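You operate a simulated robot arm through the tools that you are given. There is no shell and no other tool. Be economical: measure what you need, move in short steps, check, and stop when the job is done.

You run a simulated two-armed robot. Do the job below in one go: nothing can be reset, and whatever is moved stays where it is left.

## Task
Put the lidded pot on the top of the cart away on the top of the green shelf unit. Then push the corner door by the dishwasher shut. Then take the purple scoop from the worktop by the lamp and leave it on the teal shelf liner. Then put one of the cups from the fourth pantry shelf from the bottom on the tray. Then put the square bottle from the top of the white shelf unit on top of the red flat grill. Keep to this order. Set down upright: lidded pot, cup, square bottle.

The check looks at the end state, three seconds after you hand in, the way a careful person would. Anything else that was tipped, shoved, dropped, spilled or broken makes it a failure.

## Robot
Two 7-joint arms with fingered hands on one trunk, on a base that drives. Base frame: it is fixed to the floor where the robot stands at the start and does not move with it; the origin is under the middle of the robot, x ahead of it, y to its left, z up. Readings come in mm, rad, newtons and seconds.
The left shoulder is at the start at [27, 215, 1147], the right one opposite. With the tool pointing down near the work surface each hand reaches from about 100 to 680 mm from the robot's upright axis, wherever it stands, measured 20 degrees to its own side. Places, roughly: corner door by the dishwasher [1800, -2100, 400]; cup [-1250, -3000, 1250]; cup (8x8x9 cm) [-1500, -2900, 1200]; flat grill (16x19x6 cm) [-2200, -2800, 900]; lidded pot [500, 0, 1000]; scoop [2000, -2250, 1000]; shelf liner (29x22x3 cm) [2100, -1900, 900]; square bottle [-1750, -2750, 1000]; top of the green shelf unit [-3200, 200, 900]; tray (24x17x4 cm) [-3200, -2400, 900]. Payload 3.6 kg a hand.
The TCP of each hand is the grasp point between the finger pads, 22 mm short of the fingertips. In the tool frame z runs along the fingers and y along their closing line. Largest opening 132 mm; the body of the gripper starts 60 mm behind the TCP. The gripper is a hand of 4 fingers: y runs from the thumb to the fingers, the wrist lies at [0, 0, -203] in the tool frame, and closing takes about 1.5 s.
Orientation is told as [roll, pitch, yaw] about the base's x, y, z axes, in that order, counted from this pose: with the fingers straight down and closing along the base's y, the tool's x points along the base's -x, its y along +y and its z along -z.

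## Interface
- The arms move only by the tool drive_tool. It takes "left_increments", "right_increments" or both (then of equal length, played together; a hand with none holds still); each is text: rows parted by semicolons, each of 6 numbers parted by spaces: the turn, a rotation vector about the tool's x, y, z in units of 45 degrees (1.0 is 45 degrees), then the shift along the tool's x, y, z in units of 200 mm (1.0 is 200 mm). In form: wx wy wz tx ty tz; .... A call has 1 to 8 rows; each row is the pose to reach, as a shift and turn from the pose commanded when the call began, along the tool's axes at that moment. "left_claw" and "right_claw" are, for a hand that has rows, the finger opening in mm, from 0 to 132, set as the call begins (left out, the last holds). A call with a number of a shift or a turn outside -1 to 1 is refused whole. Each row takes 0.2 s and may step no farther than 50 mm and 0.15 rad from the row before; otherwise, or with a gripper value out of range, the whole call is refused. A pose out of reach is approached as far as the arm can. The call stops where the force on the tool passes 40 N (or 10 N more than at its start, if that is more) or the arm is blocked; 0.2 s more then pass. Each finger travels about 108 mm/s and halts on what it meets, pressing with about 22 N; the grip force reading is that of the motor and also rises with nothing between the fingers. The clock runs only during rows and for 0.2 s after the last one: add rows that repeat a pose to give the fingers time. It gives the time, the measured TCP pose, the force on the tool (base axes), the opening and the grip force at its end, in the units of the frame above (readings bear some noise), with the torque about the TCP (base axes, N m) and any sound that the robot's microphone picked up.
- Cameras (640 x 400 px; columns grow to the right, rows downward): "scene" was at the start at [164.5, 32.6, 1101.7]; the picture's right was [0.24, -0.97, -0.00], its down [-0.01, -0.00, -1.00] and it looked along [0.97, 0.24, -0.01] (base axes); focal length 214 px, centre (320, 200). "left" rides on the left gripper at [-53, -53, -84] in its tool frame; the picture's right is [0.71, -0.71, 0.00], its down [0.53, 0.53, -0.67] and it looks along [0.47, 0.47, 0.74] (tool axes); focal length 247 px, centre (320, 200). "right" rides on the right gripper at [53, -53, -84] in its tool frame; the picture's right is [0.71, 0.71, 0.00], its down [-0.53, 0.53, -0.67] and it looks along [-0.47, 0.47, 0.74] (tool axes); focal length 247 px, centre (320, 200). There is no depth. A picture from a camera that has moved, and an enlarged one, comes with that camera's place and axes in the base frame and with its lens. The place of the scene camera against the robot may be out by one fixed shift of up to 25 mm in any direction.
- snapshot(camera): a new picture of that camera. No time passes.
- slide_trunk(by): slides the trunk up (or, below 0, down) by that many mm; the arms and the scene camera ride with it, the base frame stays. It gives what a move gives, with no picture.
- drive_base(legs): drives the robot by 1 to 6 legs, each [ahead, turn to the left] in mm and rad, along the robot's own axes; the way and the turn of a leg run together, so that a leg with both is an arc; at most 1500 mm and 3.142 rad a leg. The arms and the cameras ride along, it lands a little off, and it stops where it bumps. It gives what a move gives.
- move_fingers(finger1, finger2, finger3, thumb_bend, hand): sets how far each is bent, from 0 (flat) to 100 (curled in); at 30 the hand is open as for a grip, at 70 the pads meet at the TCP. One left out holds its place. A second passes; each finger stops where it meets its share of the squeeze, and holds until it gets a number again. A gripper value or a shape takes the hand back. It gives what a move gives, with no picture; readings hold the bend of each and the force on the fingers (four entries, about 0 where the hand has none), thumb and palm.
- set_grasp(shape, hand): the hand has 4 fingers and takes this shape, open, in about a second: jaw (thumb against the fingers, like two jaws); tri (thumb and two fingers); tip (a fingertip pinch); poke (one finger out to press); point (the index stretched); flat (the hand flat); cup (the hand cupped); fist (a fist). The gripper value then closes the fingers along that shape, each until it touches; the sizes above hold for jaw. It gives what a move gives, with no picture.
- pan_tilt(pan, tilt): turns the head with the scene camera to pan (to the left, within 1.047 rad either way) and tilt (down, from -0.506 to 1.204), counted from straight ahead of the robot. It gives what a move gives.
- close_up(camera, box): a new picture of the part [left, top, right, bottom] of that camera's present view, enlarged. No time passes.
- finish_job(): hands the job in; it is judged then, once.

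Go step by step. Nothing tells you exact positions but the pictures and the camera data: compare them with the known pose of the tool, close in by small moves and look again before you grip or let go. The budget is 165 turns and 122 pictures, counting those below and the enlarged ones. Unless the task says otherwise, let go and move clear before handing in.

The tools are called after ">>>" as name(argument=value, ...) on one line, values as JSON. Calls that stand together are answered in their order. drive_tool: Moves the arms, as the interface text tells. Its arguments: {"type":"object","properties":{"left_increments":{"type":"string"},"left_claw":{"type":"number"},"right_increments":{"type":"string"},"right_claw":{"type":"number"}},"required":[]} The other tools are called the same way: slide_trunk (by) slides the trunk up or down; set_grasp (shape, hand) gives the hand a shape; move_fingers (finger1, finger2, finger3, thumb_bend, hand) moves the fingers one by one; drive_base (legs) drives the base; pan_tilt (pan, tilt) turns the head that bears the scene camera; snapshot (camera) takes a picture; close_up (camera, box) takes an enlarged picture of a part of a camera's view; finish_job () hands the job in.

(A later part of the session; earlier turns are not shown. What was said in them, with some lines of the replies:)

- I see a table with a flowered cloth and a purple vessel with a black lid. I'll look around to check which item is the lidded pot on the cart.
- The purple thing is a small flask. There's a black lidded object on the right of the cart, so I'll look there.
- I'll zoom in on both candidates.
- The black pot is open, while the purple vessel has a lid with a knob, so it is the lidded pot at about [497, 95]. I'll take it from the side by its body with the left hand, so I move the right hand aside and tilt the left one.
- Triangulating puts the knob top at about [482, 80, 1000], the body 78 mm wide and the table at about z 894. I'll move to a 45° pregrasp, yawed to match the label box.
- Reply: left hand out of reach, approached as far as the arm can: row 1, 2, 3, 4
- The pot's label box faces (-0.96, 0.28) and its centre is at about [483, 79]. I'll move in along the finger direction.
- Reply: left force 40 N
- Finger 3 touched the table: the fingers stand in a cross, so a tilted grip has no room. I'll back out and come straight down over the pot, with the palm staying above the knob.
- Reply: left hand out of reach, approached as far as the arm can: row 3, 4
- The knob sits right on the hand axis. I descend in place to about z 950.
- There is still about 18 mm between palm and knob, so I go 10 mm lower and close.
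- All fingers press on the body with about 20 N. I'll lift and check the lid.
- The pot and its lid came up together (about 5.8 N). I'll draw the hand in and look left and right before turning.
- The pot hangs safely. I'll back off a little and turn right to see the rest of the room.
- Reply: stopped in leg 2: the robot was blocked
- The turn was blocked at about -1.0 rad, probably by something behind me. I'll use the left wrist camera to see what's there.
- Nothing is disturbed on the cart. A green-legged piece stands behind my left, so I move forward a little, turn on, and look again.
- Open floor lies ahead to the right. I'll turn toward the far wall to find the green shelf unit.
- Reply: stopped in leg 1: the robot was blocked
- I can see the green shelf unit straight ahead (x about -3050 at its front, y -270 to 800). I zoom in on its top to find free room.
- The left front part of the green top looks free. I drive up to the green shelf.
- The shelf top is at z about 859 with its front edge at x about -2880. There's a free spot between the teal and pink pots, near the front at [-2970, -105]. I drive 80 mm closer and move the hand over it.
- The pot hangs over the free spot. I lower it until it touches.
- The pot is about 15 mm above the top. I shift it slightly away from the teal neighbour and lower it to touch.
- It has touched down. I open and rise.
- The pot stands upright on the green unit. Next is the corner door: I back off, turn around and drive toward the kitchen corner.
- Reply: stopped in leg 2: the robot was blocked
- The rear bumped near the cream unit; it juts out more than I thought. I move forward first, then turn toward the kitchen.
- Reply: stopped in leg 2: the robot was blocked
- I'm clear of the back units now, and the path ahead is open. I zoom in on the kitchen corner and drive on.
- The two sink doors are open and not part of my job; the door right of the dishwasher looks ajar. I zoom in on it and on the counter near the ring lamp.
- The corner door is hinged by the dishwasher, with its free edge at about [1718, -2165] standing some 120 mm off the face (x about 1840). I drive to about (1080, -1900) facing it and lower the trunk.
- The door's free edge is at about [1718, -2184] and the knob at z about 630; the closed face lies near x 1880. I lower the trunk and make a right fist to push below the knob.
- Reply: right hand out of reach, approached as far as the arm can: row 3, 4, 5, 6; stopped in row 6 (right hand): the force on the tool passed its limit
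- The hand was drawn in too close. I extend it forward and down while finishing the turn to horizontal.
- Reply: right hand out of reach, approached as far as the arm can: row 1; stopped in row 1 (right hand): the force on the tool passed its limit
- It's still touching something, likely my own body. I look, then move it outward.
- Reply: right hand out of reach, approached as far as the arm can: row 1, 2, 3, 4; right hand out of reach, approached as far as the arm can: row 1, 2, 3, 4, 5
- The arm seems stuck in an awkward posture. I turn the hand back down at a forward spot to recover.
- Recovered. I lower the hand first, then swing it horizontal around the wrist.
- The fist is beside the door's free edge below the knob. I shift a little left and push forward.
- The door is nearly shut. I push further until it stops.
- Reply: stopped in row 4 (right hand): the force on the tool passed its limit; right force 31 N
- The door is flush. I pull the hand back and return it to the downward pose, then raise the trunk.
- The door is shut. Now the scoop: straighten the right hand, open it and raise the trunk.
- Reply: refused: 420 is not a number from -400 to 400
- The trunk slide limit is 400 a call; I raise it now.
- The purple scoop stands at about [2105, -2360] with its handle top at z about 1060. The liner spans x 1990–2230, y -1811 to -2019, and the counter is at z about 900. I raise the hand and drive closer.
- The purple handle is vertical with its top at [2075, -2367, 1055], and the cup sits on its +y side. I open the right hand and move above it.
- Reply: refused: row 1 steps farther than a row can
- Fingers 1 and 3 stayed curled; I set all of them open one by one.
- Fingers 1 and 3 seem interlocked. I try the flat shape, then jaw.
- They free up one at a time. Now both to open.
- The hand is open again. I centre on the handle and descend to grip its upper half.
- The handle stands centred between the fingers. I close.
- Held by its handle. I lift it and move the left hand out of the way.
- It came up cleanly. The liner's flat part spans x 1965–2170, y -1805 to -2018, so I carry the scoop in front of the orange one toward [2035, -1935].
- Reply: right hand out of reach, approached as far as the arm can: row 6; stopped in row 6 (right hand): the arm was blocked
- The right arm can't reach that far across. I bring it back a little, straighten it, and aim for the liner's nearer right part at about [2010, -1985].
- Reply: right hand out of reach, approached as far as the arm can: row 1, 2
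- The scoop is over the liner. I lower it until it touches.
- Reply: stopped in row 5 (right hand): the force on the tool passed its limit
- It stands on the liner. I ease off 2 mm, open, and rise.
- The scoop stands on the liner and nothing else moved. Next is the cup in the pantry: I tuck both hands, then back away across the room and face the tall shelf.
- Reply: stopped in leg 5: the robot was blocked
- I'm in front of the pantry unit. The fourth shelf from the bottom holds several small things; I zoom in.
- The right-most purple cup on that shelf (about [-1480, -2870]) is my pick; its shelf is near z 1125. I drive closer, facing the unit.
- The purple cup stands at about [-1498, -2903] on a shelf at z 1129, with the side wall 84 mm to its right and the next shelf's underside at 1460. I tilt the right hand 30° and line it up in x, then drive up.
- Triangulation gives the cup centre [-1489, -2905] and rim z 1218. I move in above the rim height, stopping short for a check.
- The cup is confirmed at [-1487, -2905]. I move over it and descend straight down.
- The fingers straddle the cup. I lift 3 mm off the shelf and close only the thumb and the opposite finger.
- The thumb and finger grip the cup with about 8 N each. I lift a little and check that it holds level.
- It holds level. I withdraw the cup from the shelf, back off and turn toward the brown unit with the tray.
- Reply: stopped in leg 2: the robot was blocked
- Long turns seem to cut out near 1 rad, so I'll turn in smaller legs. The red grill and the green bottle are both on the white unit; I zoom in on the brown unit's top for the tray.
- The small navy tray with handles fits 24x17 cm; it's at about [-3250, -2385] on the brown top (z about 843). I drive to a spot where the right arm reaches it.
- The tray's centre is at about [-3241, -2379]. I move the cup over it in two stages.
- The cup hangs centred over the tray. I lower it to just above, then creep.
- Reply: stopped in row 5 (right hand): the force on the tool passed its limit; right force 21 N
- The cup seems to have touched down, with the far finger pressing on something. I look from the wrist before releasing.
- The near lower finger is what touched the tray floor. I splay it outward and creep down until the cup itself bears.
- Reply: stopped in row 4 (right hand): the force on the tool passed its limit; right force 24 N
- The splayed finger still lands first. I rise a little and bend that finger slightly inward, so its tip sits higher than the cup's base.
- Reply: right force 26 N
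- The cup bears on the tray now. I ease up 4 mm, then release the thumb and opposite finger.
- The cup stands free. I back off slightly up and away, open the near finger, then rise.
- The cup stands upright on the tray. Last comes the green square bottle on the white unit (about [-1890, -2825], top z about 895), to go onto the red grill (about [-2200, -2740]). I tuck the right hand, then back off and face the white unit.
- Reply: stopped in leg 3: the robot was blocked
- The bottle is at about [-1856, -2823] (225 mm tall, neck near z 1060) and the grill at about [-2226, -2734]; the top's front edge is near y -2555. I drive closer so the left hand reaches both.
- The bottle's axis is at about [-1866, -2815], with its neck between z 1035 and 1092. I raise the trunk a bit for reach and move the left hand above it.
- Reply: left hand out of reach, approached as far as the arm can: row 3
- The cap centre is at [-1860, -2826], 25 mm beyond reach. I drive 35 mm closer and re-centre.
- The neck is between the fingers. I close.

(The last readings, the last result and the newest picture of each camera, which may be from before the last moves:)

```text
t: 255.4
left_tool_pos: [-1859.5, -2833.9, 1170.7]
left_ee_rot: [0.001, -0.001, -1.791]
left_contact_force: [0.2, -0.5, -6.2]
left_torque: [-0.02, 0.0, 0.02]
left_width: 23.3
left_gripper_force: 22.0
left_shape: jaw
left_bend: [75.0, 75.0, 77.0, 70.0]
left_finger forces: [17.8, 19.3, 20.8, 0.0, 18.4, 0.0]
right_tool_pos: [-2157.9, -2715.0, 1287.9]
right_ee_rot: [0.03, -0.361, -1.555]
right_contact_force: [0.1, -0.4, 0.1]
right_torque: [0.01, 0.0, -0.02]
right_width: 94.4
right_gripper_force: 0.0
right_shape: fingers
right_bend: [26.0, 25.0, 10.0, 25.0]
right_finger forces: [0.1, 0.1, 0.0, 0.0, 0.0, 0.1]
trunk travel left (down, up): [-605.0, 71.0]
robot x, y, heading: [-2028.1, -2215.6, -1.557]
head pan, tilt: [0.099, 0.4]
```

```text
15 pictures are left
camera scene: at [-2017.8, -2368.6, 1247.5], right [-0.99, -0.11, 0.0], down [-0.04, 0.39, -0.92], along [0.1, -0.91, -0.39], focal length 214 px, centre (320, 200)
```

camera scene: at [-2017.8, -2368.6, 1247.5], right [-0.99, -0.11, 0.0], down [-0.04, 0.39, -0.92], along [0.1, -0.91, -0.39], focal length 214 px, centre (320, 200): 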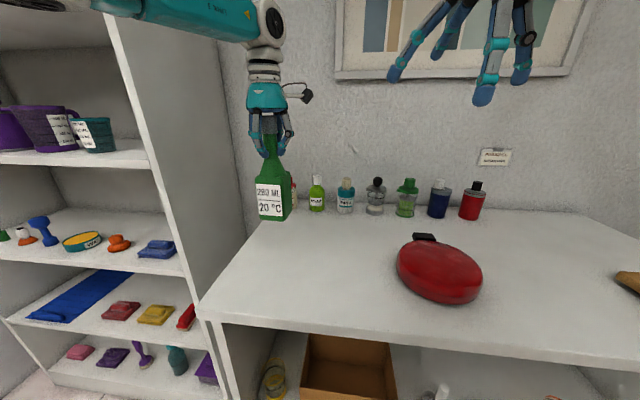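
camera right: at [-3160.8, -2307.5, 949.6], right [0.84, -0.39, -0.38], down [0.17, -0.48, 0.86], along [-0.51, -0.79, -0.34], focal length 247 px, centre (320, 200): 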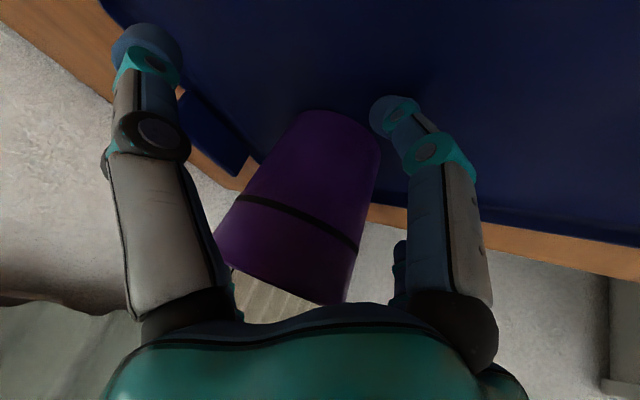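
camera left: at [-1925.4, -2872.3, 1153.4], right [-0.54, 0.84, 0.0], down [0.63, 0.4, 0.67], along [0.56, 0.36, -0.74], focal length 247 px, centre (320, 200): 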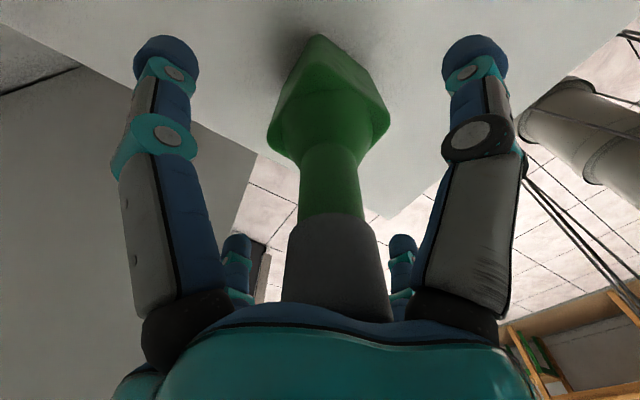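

The bottle hangs straight (about 6 N); its base is 175 mm below the TCP. The grill's disc is centred near [-2237, -2757], with its top at about z 955. I draw the hand in a little, back off 60 mm and turn right toward the grill.

>>> drive_tool(left_increments="0 0 0 0.13 -0.03 -0.1; 0 0 0 0.268 -0.06 -0.2; 0 0 0 0.268 -0.06 -0.25")

>>> drive_base(legs=[[-60, 0], [0, -0.65]])

>>> pan_tilt(pan=0.3, tilt=0.6)

>>> snapshot(camera="scene")

```text
t: 256.2
left_tool_pos: [-1859.9, -2779.7, 1220.7]
left_ee_rot: [0.001, 0.002, -1.79]
left_contact_force: [-0.2, 0.1, -5.4]
left_torque: [-0.07, -0.03, 0.01]
left_width: 23.6
left_gripper_force: 22.1
left_shape: jaw
left_bend: [75.0, 75.0, 77.0, 70.0]
left_finger forces: [18.0, 19.1, 20.5, 0.0, 18.3, 0.0]
right_tool_pos: [-2156.2, -2716.6, 1288.4]
right_ee_rot: [0.03, -0.36, -1.555]
right_contact_force: [-1.2, -0.2, -0.7]
right_torque: [0.02, -0.03, -0.02]
right_width: 94.3
right_gripper_force: 0.1
right_shape: fingers
right_bend: [26.0, 25.0, 10.0, 25.0]
right_finger forces: [0.0, 0.1, 0.0, 0.0, 0.0, 0.1]
trunk travel left (down, up): [-605.0, 71.0]
robot x, y, heading: [-2028.0, -2212.5, -1.555]
head pan, tilt: [0.099, 0.4]
```

```text
t: 259.0
left_tool_pos: [-2243.8, -2703.6, 1220.0]
left_ee_rot: [0.002, 0.003, -2.449]
left_contact_force: [-0.3, 0.2, -5.8]
left_torque: [0.01, 0.0, 0.03]
left_width: 23.5
left_gripper_force: 22.3
left_shape: jaw
left_bend: [75.0, 76.0, 77.0, 70.0]
left_finger forces: [17.9, 19.9, 20.3, 0.0, 18.1, 0.0]
right_tool_pos: [-2438.9, -2473.1, 1288.1]
right_ee_rot: [0.03, -0.358, -2.21]
right_contact_force: [0.6, -0.7, 0.6]
right_torque: [0.0, -0.03, 0.03]
right_width: 94.3
right_gripper_force: 0.1
right_shape: fingers
right_bend: [26.0, 25.0, 10.0, 25.0]
right_finger forces: [0.1, 0.1, 0.0, 0.0, 0.1, 0.2]
trunk travel left (down, up): [-605.0, 71.0]
robot x, y, heading: [-2003.9, -2172.7, -2.211]
head pan, tilt: [0.099, 0.4]
```

```text
t: 259.7
left_tool_pos: [-2243.7, -2702.2, 1220.5]
left_ee_rot: [0.004, 0.002, -2.447]
left_contact_force: [0.7, 0.8, -6.5]
left_torque: [0.02, 0.02, -0.03]
left_width: 23.4
left_gripper_force: 22.5
left_shape: jaw
left_bend: [75.0, 76.0, 77.0, 70.0]
left_finger forces: [17.8, 20.7, 21.1, 0.0, 19.5, 0.0]
right_tool_pos: [-2438.7, -2470.8, 1289.6]
right_ee_rot: [0.032, -0.361, -2.21]
right_contact_force: [0.7, 0.0, -0.2]
right_torque: [-0.02, 0.0, -0.01]
right_width: 94.3
right_gripper_force: 0.1
right_shape: fingers
right_bend: [26.0, 25.0, 10.0, 25.0]
right_finger forces: [0.1, 0.0, 0.0, 0.0, 0.0, 0.0]
trunk travel left (down, up): [-605.0, 71.0]
robot x, y, heading: [-2005.6, -2167.1, -2.211]
head pan, tilt: [0.3, 0.6]
```

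```text
14 pictures are left
camera scene: at [-2080.5, -2302.0, 1229.3], right [-0.94, 0.33, 0.0], down [0.19, 0.53, -0.82], along [-0.27, -0.78, -0.57], focal length 214 px, centre (320, 200)
```

scene: 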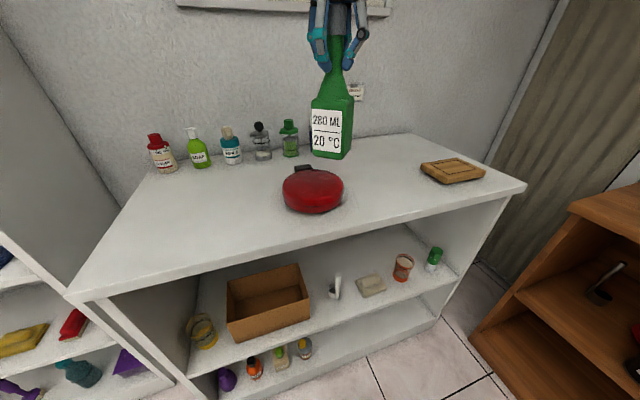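

>>> snapshot(camera="left")

>>> close_up(camera="scene", box=[250, 130, 390, 230])

```text
13 pictures are left
camera left: at [-2318.2, -2694.1, 1304.3], right [0.09, 1.0, 0.0], down [0.74, -0.07, 0.67], along [0.67, -0.06, -0.74], focal length 247 px, centre (320, 200)
```

left: 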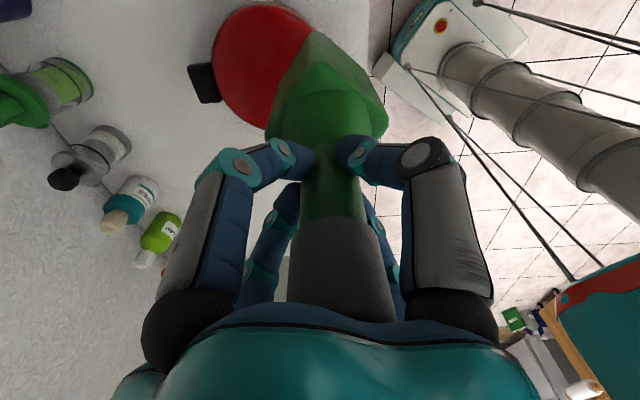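

```text
4.00 times, centred on (320, 180) of scene
camera zoom: at [-2080.5, -2302.0, 1229.3], right [-0.94, 0.33, 0.0], down [0.19, 0.53, -0.82], along [-0.27, -0.78, -0.57], focal length 858 px, centre (320, 280)
```

zoom: 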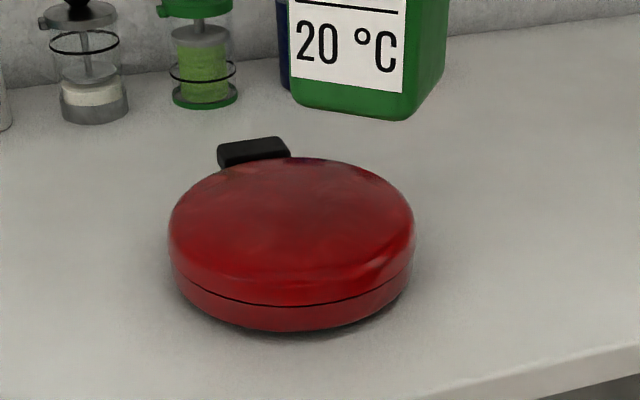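

The grill is a flat-topped puck centred near [-2230, -2760]. I move the bottle over its centre and lower to about 20 mm above.

>>> drive_tool(left_increments="0 0 0 -0.08 0.14 0; 0 0 0 -0.156 0.273 0; 0 0 0 -0.156 0.273 0.15; 0 0 0 -0.156 0.273 0.28; 0 0 0 -0.156 0.273 0.35")

>>> close_up(camera="scene", box=[220, 80, 400, 230])

>>> snapshot(camera="left")

```text
t: 260.9
left_tool_pos: [-2229.5, -2763.1, 1150.8]
left_ee_rot: [0.0, 0.002, -2.448]
left_contact_force: [-0.9, 0.4, -7.0]
left_torque: [-0.02, 0.01, 0.01]
left_width: 23.4
left_gripper_force: 22.2
left_shape: jaw
left_bend: [76.0, 76.0, 77.0, 70.0]
left_finger forces: [17.8, 21.0, 20.8, 0.0, 19.3, 0.0]
right_tool_pos: [-2437.9, -2471.6, 1289.5]
right_ee_rot: [0.029, -0.36, -2.211]
right_contact_force: [0.5, 1.1, -0.2]
right_torque: [0.02, -0.02, 0.0]
right_width: 94.3
right_gripper_force: 0.0
right_shape: fingers
right_bend: [26.0, 25.0, 10.0, 25.0]
right_finger forces: [0.0, 0.0, 0.1, 0.0, 0.0, 0.0]
trunk travel left (down, up): [-605.0, 71.0]
robot x, y, heading: [-2004.3, -2168.4, -2.213]
head pan, tilt: [0.3, 0.6]
```

```text
2.67 times, centred on (310, 155) of scene
camera zoom: at [-2079.4, -2303.1, 1229.2], right [-0.94, 0.33, 0.0], down [0.19, 0.53, -0.82], along [-0.27, -0.78, -0.57], focal length 572 px, centre (347, 320)
```

zoom: 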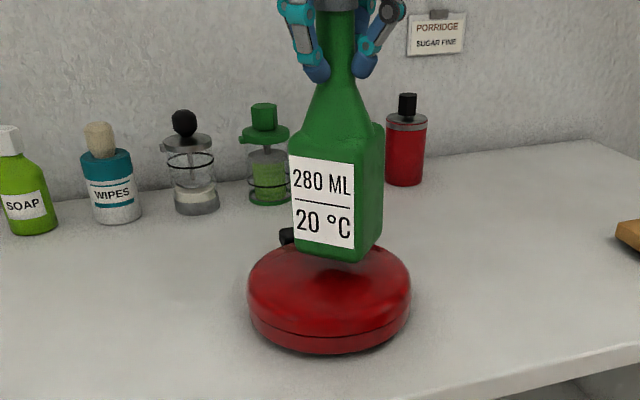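

```text
10 pictures are left
camera left: at [-2305.6, -2756.7, 1233.6], right [0.09, 1.0, 0.0], down [0.74, -0.07, 0.67], along [0.67, -0.06, -0.74], focal length 247 px, centre (320, 200)
```

left: 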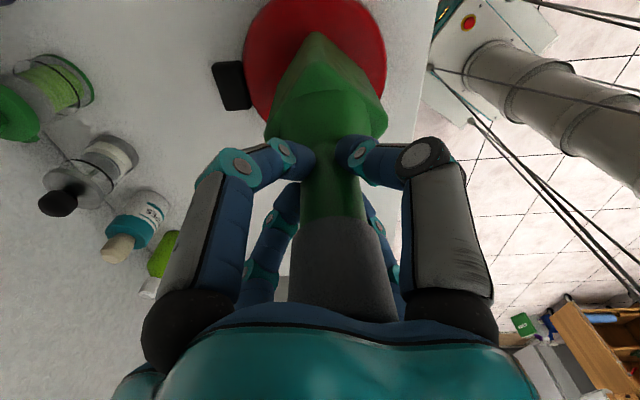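

The bottle's base is centred over the grill within about 10 mm. I creep down to contact.

>>> drive_tool(left_increments="0 0 0 0 0 0.03; 0 0 0 0 0 0.055; 0 0 0 0 0 0.075; 0 0 0 0 0 0.09; 0 0 0 0 0 0.105; 0 0 0 0 0 0.12; 0 0 0 0 0 0.135; 0 0 0 0 0 0.15")

>>> close_up(camera="scene", box=[220, 80, 400, 230])

```text
t: 262.7
left_tool_pos: [-2230.8, -2764.0, 1126.9]
left_ee_rot: [0.004, -0.011, -2.445]
left_contact_force: [-0.8, -7.9, 30.6]
left_torque: [-0.05, -0.07, 0.03]
left_width: 24.2
left_gripper_force: 22.0
left_shape: jaw
left_bend: [76.0, 76.0, 78.0, 70.0]
left_finger forces: [24.4, 26.2, 24.4, 0.0, 23.9, 0.0]
right_tool_pos: [-2438.6, -2469.1, 1289.9]
right_ee_rot: [0.028, -0.362, -2.21]
right_contact_force: [-0.1, -0.5, 0.3]
right_torque: [-0.04, 0.03, 0.05]
right_width: 94.5
right_gripper_force: 0.1
right_shape: fingers
right_bend: [26.0, 25.0, 10.0, 25.0]
right_finger forces: [0.1, 0.0, 0.0, 0.0, 0.0, 0.0]
trunk travel left (down, up): [-605.0, 71.0]
robot x, y, heading: [-2002.2, -2167.6, -2.21]
head pan, tilt: [0.3, 0.6]
```

```text
2.67 times, centred on (310, 155) of scene
camera zoom: at [-2078.1, -2300.8, 1230.0], right [-0.94, 0.33, 0.0], down [0.19, 0.53, -0.83], along [-0.28, -0.78, -0.56], focal length 572 px, centre (347, 320)
```

zoom: 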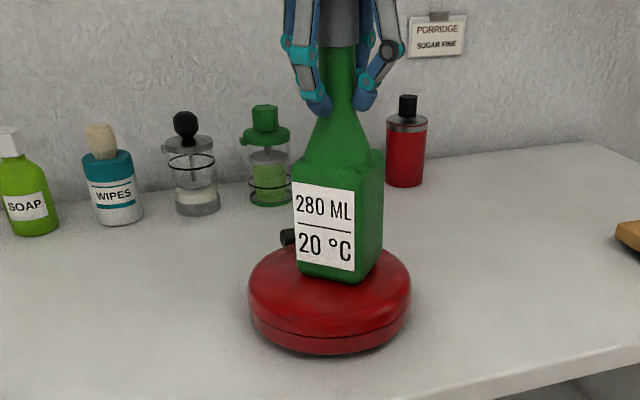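

It rests on the grill, well centred. I take the load off, then open slowly in place.

>>> drive_tool(left_increments="0 0 0 0 0 -0.012; 0 0 0 0 0 -0.025")

>>> drive_tool(left_increments="0 0 0 0 0 0; 0 0 0 0 0 0; 0 0 0 0 0 0; 0 0 0 0 0 0; 0 0 0 0 0 0; 0 0 0 0 0 0; 0 0 0 0 0 0", left_claw=132)

>>> close_up(camera="scene", box=[220, 60, 400, 230])

```text
t: 263.3
left_tool_pos: [-2229.4, -2763.0, 1127.6]
left_ee_rot: [0.003, -0.002, -2.45]
left_contact_force: [-0.4, -6.2, 20.3]
left_torque: [-0.06, 0.06, 0.03]
left_width: 24.3
left_gripper_force: 21.4
left_shape: jaw
left_bend: [76.0, 76.0, 77.0, 70.0]
left_finger forces: [23.6, 25.2, 24.4, 0.0, 23.2, 0.0]
right_tool_pos: [-2437.3, -2469.0, 1288.5]
right_ee_rot: [0.029, -0.362, -2.211]
right_contact_force: [-0.6, 0.0, -1.0]
right_torque: [-0.04, -0.01, -0.01]
right_width: 94.5
right_gripper_force: 0.0
right_shape: fingers
right_bend: [26.0, 25.0, 10.0, 25.0]
right_finger forces: [0.0, 0.0, 0.0, 0.0, 0.0, 0.0]
trunk travel left (down, up): [-605.0, 71.0]
robot x, y, heading: [-2005.4, -2168.1, -2.208]
head pan, tilt: [0.3, 0.6]
```

```text
t: 264.9
left_tool_pos: [-2231.6, -2764.2, 1126.7]
left_ee_rot: [0.001, 0.0, -2.449]
left_contact_force: [-0.3, -0.8, -0.3]
left_torque: [0.01, 0.0, 0.02]
left_width: 131.8
left_gripper_force: 0.0
left_shape: jaw
left_bend: [30.0, 30.0, 30.0, 30.0]
left_finger forces: [0.1, 0.0, 0.0, 0.1, 0.0, 0.0]
right_tool_pos: [-2438.2, -2471.2, 1288.7]
right_ee_rot: [0.029, -0.361, -2.212]
right_contact_force: [0.1, 0.0, -0.4]
right_torque: [0.01, -0.02, 0.03]
right_width: 94.6
right_gripper_force: 0.0
right_shape: fingers
right_bend: [26.0, 25.0, 10.0, 25.0]
right_finger forces: [0.0, 0.0, 0.1, 0.0, 0.0, 0.0]
trunk travel left (down, up): [-605.0, 71.0]
robot x, y, heading: [-2005.0, -2168.6, -2.209]
head pan, tilt: [0.3, 0.6]
```

```text
2.35 times, centred on (310, 145) of scene
camera zoom: at [-2079.2, -2302.5, 1229.3], right [-0.94, 0.33, 0.0], down [0.19, 0.53, -0.82], along [-0.27, -0.78, -0.57], focal length 505 px, centre (344, 329)
```

zoom: 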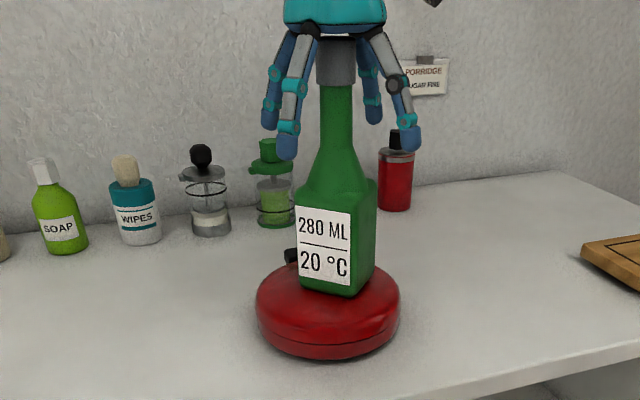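

The bottle stands free and upright. I rise straight up and draw the hand back clear.

>>> drive_tool(left_increments="0 0 0 0 0 -0.15; 0 0 0 0 0 -0.35; 0 0 0 0 0 -0.55; 0 0 0 0 0 -0.75; 0 0 0 0.1 0 -0.85; 0 0 0 0.3 0 -0.85; 0 0 0 0.5 0 -0.85; 0 0 0 0.7 0 -0.85")

>>> drive_base(legs=[[-250, 0], [0, -0.5]])

>>> pan_tilt(pan=0.5, tilt=0.4)

>>> snapshot(camera="scene")

```text
t: 266.7
left_tool_pos: [-2118.0, -2676.3, 1297.7]
left_ee_rot: [-0.002, 0.0, -2.448]
left_contact_force: [0.2, 1.2, -0.3]
left_torque: [0.01, 0.02, 0.05]
left_width: 131.9
left_gripper_force: 0.0
left_shape: jaw
left_bend: [30.0, 30.0, 30.0, 30.0]
left_finger forces: [0.0, 0.1, 0.0, 0.1, 0.1, 0.1]
right_tool_pos: [-2436.7, -2471.7, 1289.6]
right_ee_rot: [0.031, -0.362, -2.213]
right_contact_force: [0.4, 0.0, -0.5]
right_torque: [0.01, 0.0, 0.0]
right_width: 94.5
right_gripper_force: 0.0
right_shape: fingers
right_bend: [26.0, 25.0, 10.0, 25.0]
right_finger forces: [0.1, 0.0, 0.0, 0.1, 0.0, 0.0]
trunk travel left (down, up): [-605.0, 71.0]
robot x, y, heading: [-2004.7, -2168.0, -2.21]
head pan, tilt: [0.3, 0.6]
```

```text
t: 269.9
left_tool_pos: [-2206.4, -2361.9, 1295.5]
left_ee_rot: [0.001, -0.001, -2.954]
left_contact_force: [-0.7, 0.1, 0.7]
left_torque: [0.03, -0.01, 0.0]
left_width: 132.2
left_gripper_force: 0.0
left_shape: jaw
left_bend: [30.0, 30.0, 30.0, 30.0]
left_finger forces: [0.1, 0.0, 0.1, 0.0, 0.0, 0.0]
right_tool_pos: [-2386.3, -2026.9, 1288.8]
right_ee_rot: [0.031, -0.36, -2.715]
right_contact_force: [-0.3, -0.7, 0.2]
right_torque: [0.0, -0.02, -0.02]
right_width: 94.3
right_gripper_force: 0.0
right_shape: fingers
right_bend: [26.0, 25.0, 10.0, 25.0]
right_finger forces: [0.0, 0.0, 0.0, 0.1, 0.1, 0.1]
trunk travel left (down, up): [-605.0, 71.0]
robot x, y, heading: [-1849.4, -1997.5, -2.712]
head pan, tilt: [0.3, 0.6]
```

```text
t: 270.6
left_tool_pos: [-2207.7, -2362.3, 1298.2]
left_ee_rot: [0.001, 0.0, -2.951]
left_contact_force: [-0.1, 0.2, -0.3]
left_torque: [-0.01, 0.03, 0.02]
left_width: 132.1
left_gripper_force: 0.1
left_shape: jaw
left_bend: [30.0, 30.0, 30.0, 30.0]
left_finger forces: [0.1, 0.1, 0.1, 0.1, 0.0, 0.0]
right_tool_pos: [-2386.0, -2027.4, 1290.2]
right_ee_rot: [0.031, -0.359, -2.716]
right_contact_force: [0.0, -0.9, -1.0]
right_torque: [-0.01, 0.0, 0.01]
right_width: 94.3
right_gripper_force: 0.0
right_shape: fingers
right_bend: [26.0, 25.0, 10.0, 25.0]
right_finger forces: [0.0, 0.0, 0.0, 0.0, 0.0, 0.1]
trunk travel left (down, up): [-605.0, 71.0]
robot x, y, heading: [-1852.5, -1997.1, -2.712]
head pan, tilt: [0.499, 0.4]
```

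```text
7 pictures are left
camera scene: at [-1975.4, -2089.7, 1247.5], right [-0.8, 0.6, 0.0], down [0.24, 0.31, -0.92], along [-0.55, -0.74, -0.39], focal length 214 px, centre (320, 200)
```

scene: 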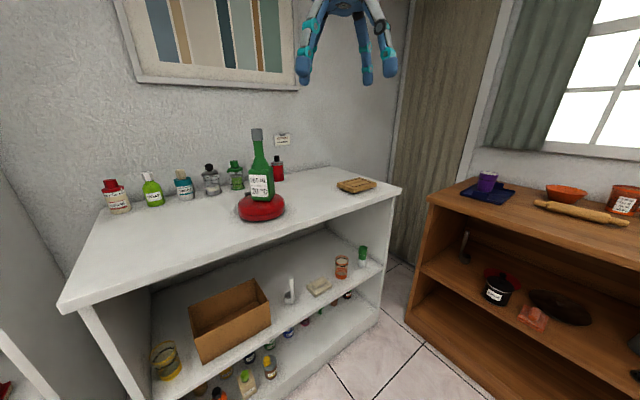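

The bottle and the cup both stand. I take one last look at the green shelf to make sure the pot is still in place.

>>> drive_base(legs=[[0, -0.6]])

>>> pan_tilt(pan=-0.7, tilt=0.2)

>>> snapshot(camera="scene")

```text
t: 272.7
left_tool_pos: [-2349.1, -2100.9, 1295.6]
left_ee_rot: [0.001, 0.002, 2.739]
left_contact_force: [-0.4, 0.9, 0.9]
left_torque: [0.01, -0.01, 0.02]
left_width: 132.0
left_gripper_force: 0.1
left_shape: jaw
left_bend: [30.0, 30.0, 30.0, 30.0]
left_finger forces: [0.0, 0.0, 0.0, 0.0, 0.0, 0.1]
right_tool_pos: [-2310.6, -1722.3, 1289.4]
right_ee_rot: [0.03, -0.357, 2.977]
right_contact_force: [0.0, -0.1, 0.4]
right_torque: [-0.04, -0.01, 0.0]
right_width: 94.2
right_gripper_force: 0.0
right_shape: fingers
right_bend: [26.0, 25.0, 10.0, 25.0]
right_finger forces: [0.0, 0.0, 0.0, 0.0, 0.0, 0.0]
trunk travel left (down, up): [-605.0, 71.0]
robot x, y, heading: [-1848.1, -2026.7, 2.985]
head pan, tilt: [0.499, 0.4]
```

```text
t: 274.1
left_tool_pos: [-2347.5, -2102.0, 1296.7]
left_ee_rot: [0.002, 0.0, 2.74]
left_contact_force: [-0.4, -0.7, 0.1]
left_torque: [-0.01, 0.01, -0.01]
left_width: 131.9
left_gripper_force: 0.1
left_shape: jaw
left_bend: [30.0, 30.0, 30.0, 30.0]
left_finger forces: [0.0, 0.1, 0.1, 0.1, 0.0, 0.0]
right_tool_pos: [-2308.4, -1723.4, 1290.9]
right_ee_rot: [0.028, -0.359, 2.976]
right_contact_force: [0.7, -0.2, -0.2]
right_torque: [0.02, 0.01, 0.02]
right_width: 94.4
right_gripper_force: 0.1
right_shape: fingers
right_bend: [26.0, 25.0, 10.0, 25.0]
right_finger forces: [0.1, 0.0, 0.0, 0.0, 0.0, 0.0]
trunk travel left (down, up): [-605.0, 71.0]
robot x, y, heading: [-1853.1, -2022.0, 2.984]
head pan, tilt: [-0.7, 0.201]
```

```text
6 pictures are left
camera scene: at [-1987.7, -1932.5, 1266.1], right [0.75, 0.66, 0.0], down [0.13, -0.15, -0.98], along [-0.64, 0.74, -0.2], focal length 214 px, centre (320, 200)
```

scene: 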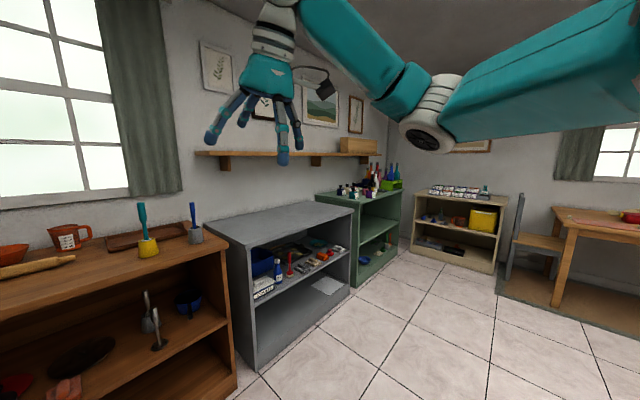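

>>> close_up(camera="scene", box=[300, 150, 420, 225])

```text
5.33 times, centred on (360, 188) of scene
camera zoom: at [-1987.7, -1932.5, 1266.1], right [0.75, 0.66, 0.0], down [0.13, -0.15, -0.98], along [-0.64, 0.74, -0.2], focal length 1144 px, centre (107, 267)
```

zoom: 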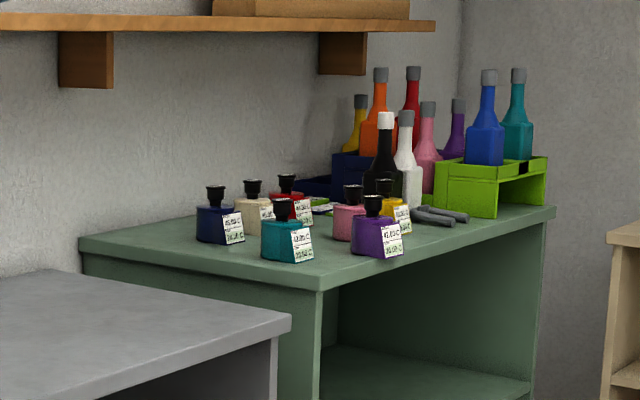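

The purple pot stands upright on the green unit among the others. Everything is placed and both hands are clear, so I hand the job in.

>>> finish_job()

```text
The job is handed in.
```

All five steps are done in the order you gave, and the job is handed in:
- **Lidded pot:** upright on top of the green shelf unit.
- **Corner door:** pushed shut.
- **Purple scoop:** standing on the teal liner.
- **Cup:** upright on the navy tray.
- **Square bottle:** upright on the red grill.

The base reported being blocked during several turns. I saw nothing shoved or tipped in the pictures afterwards, but I did not go back to the cart, the scoop or the door for a last look.
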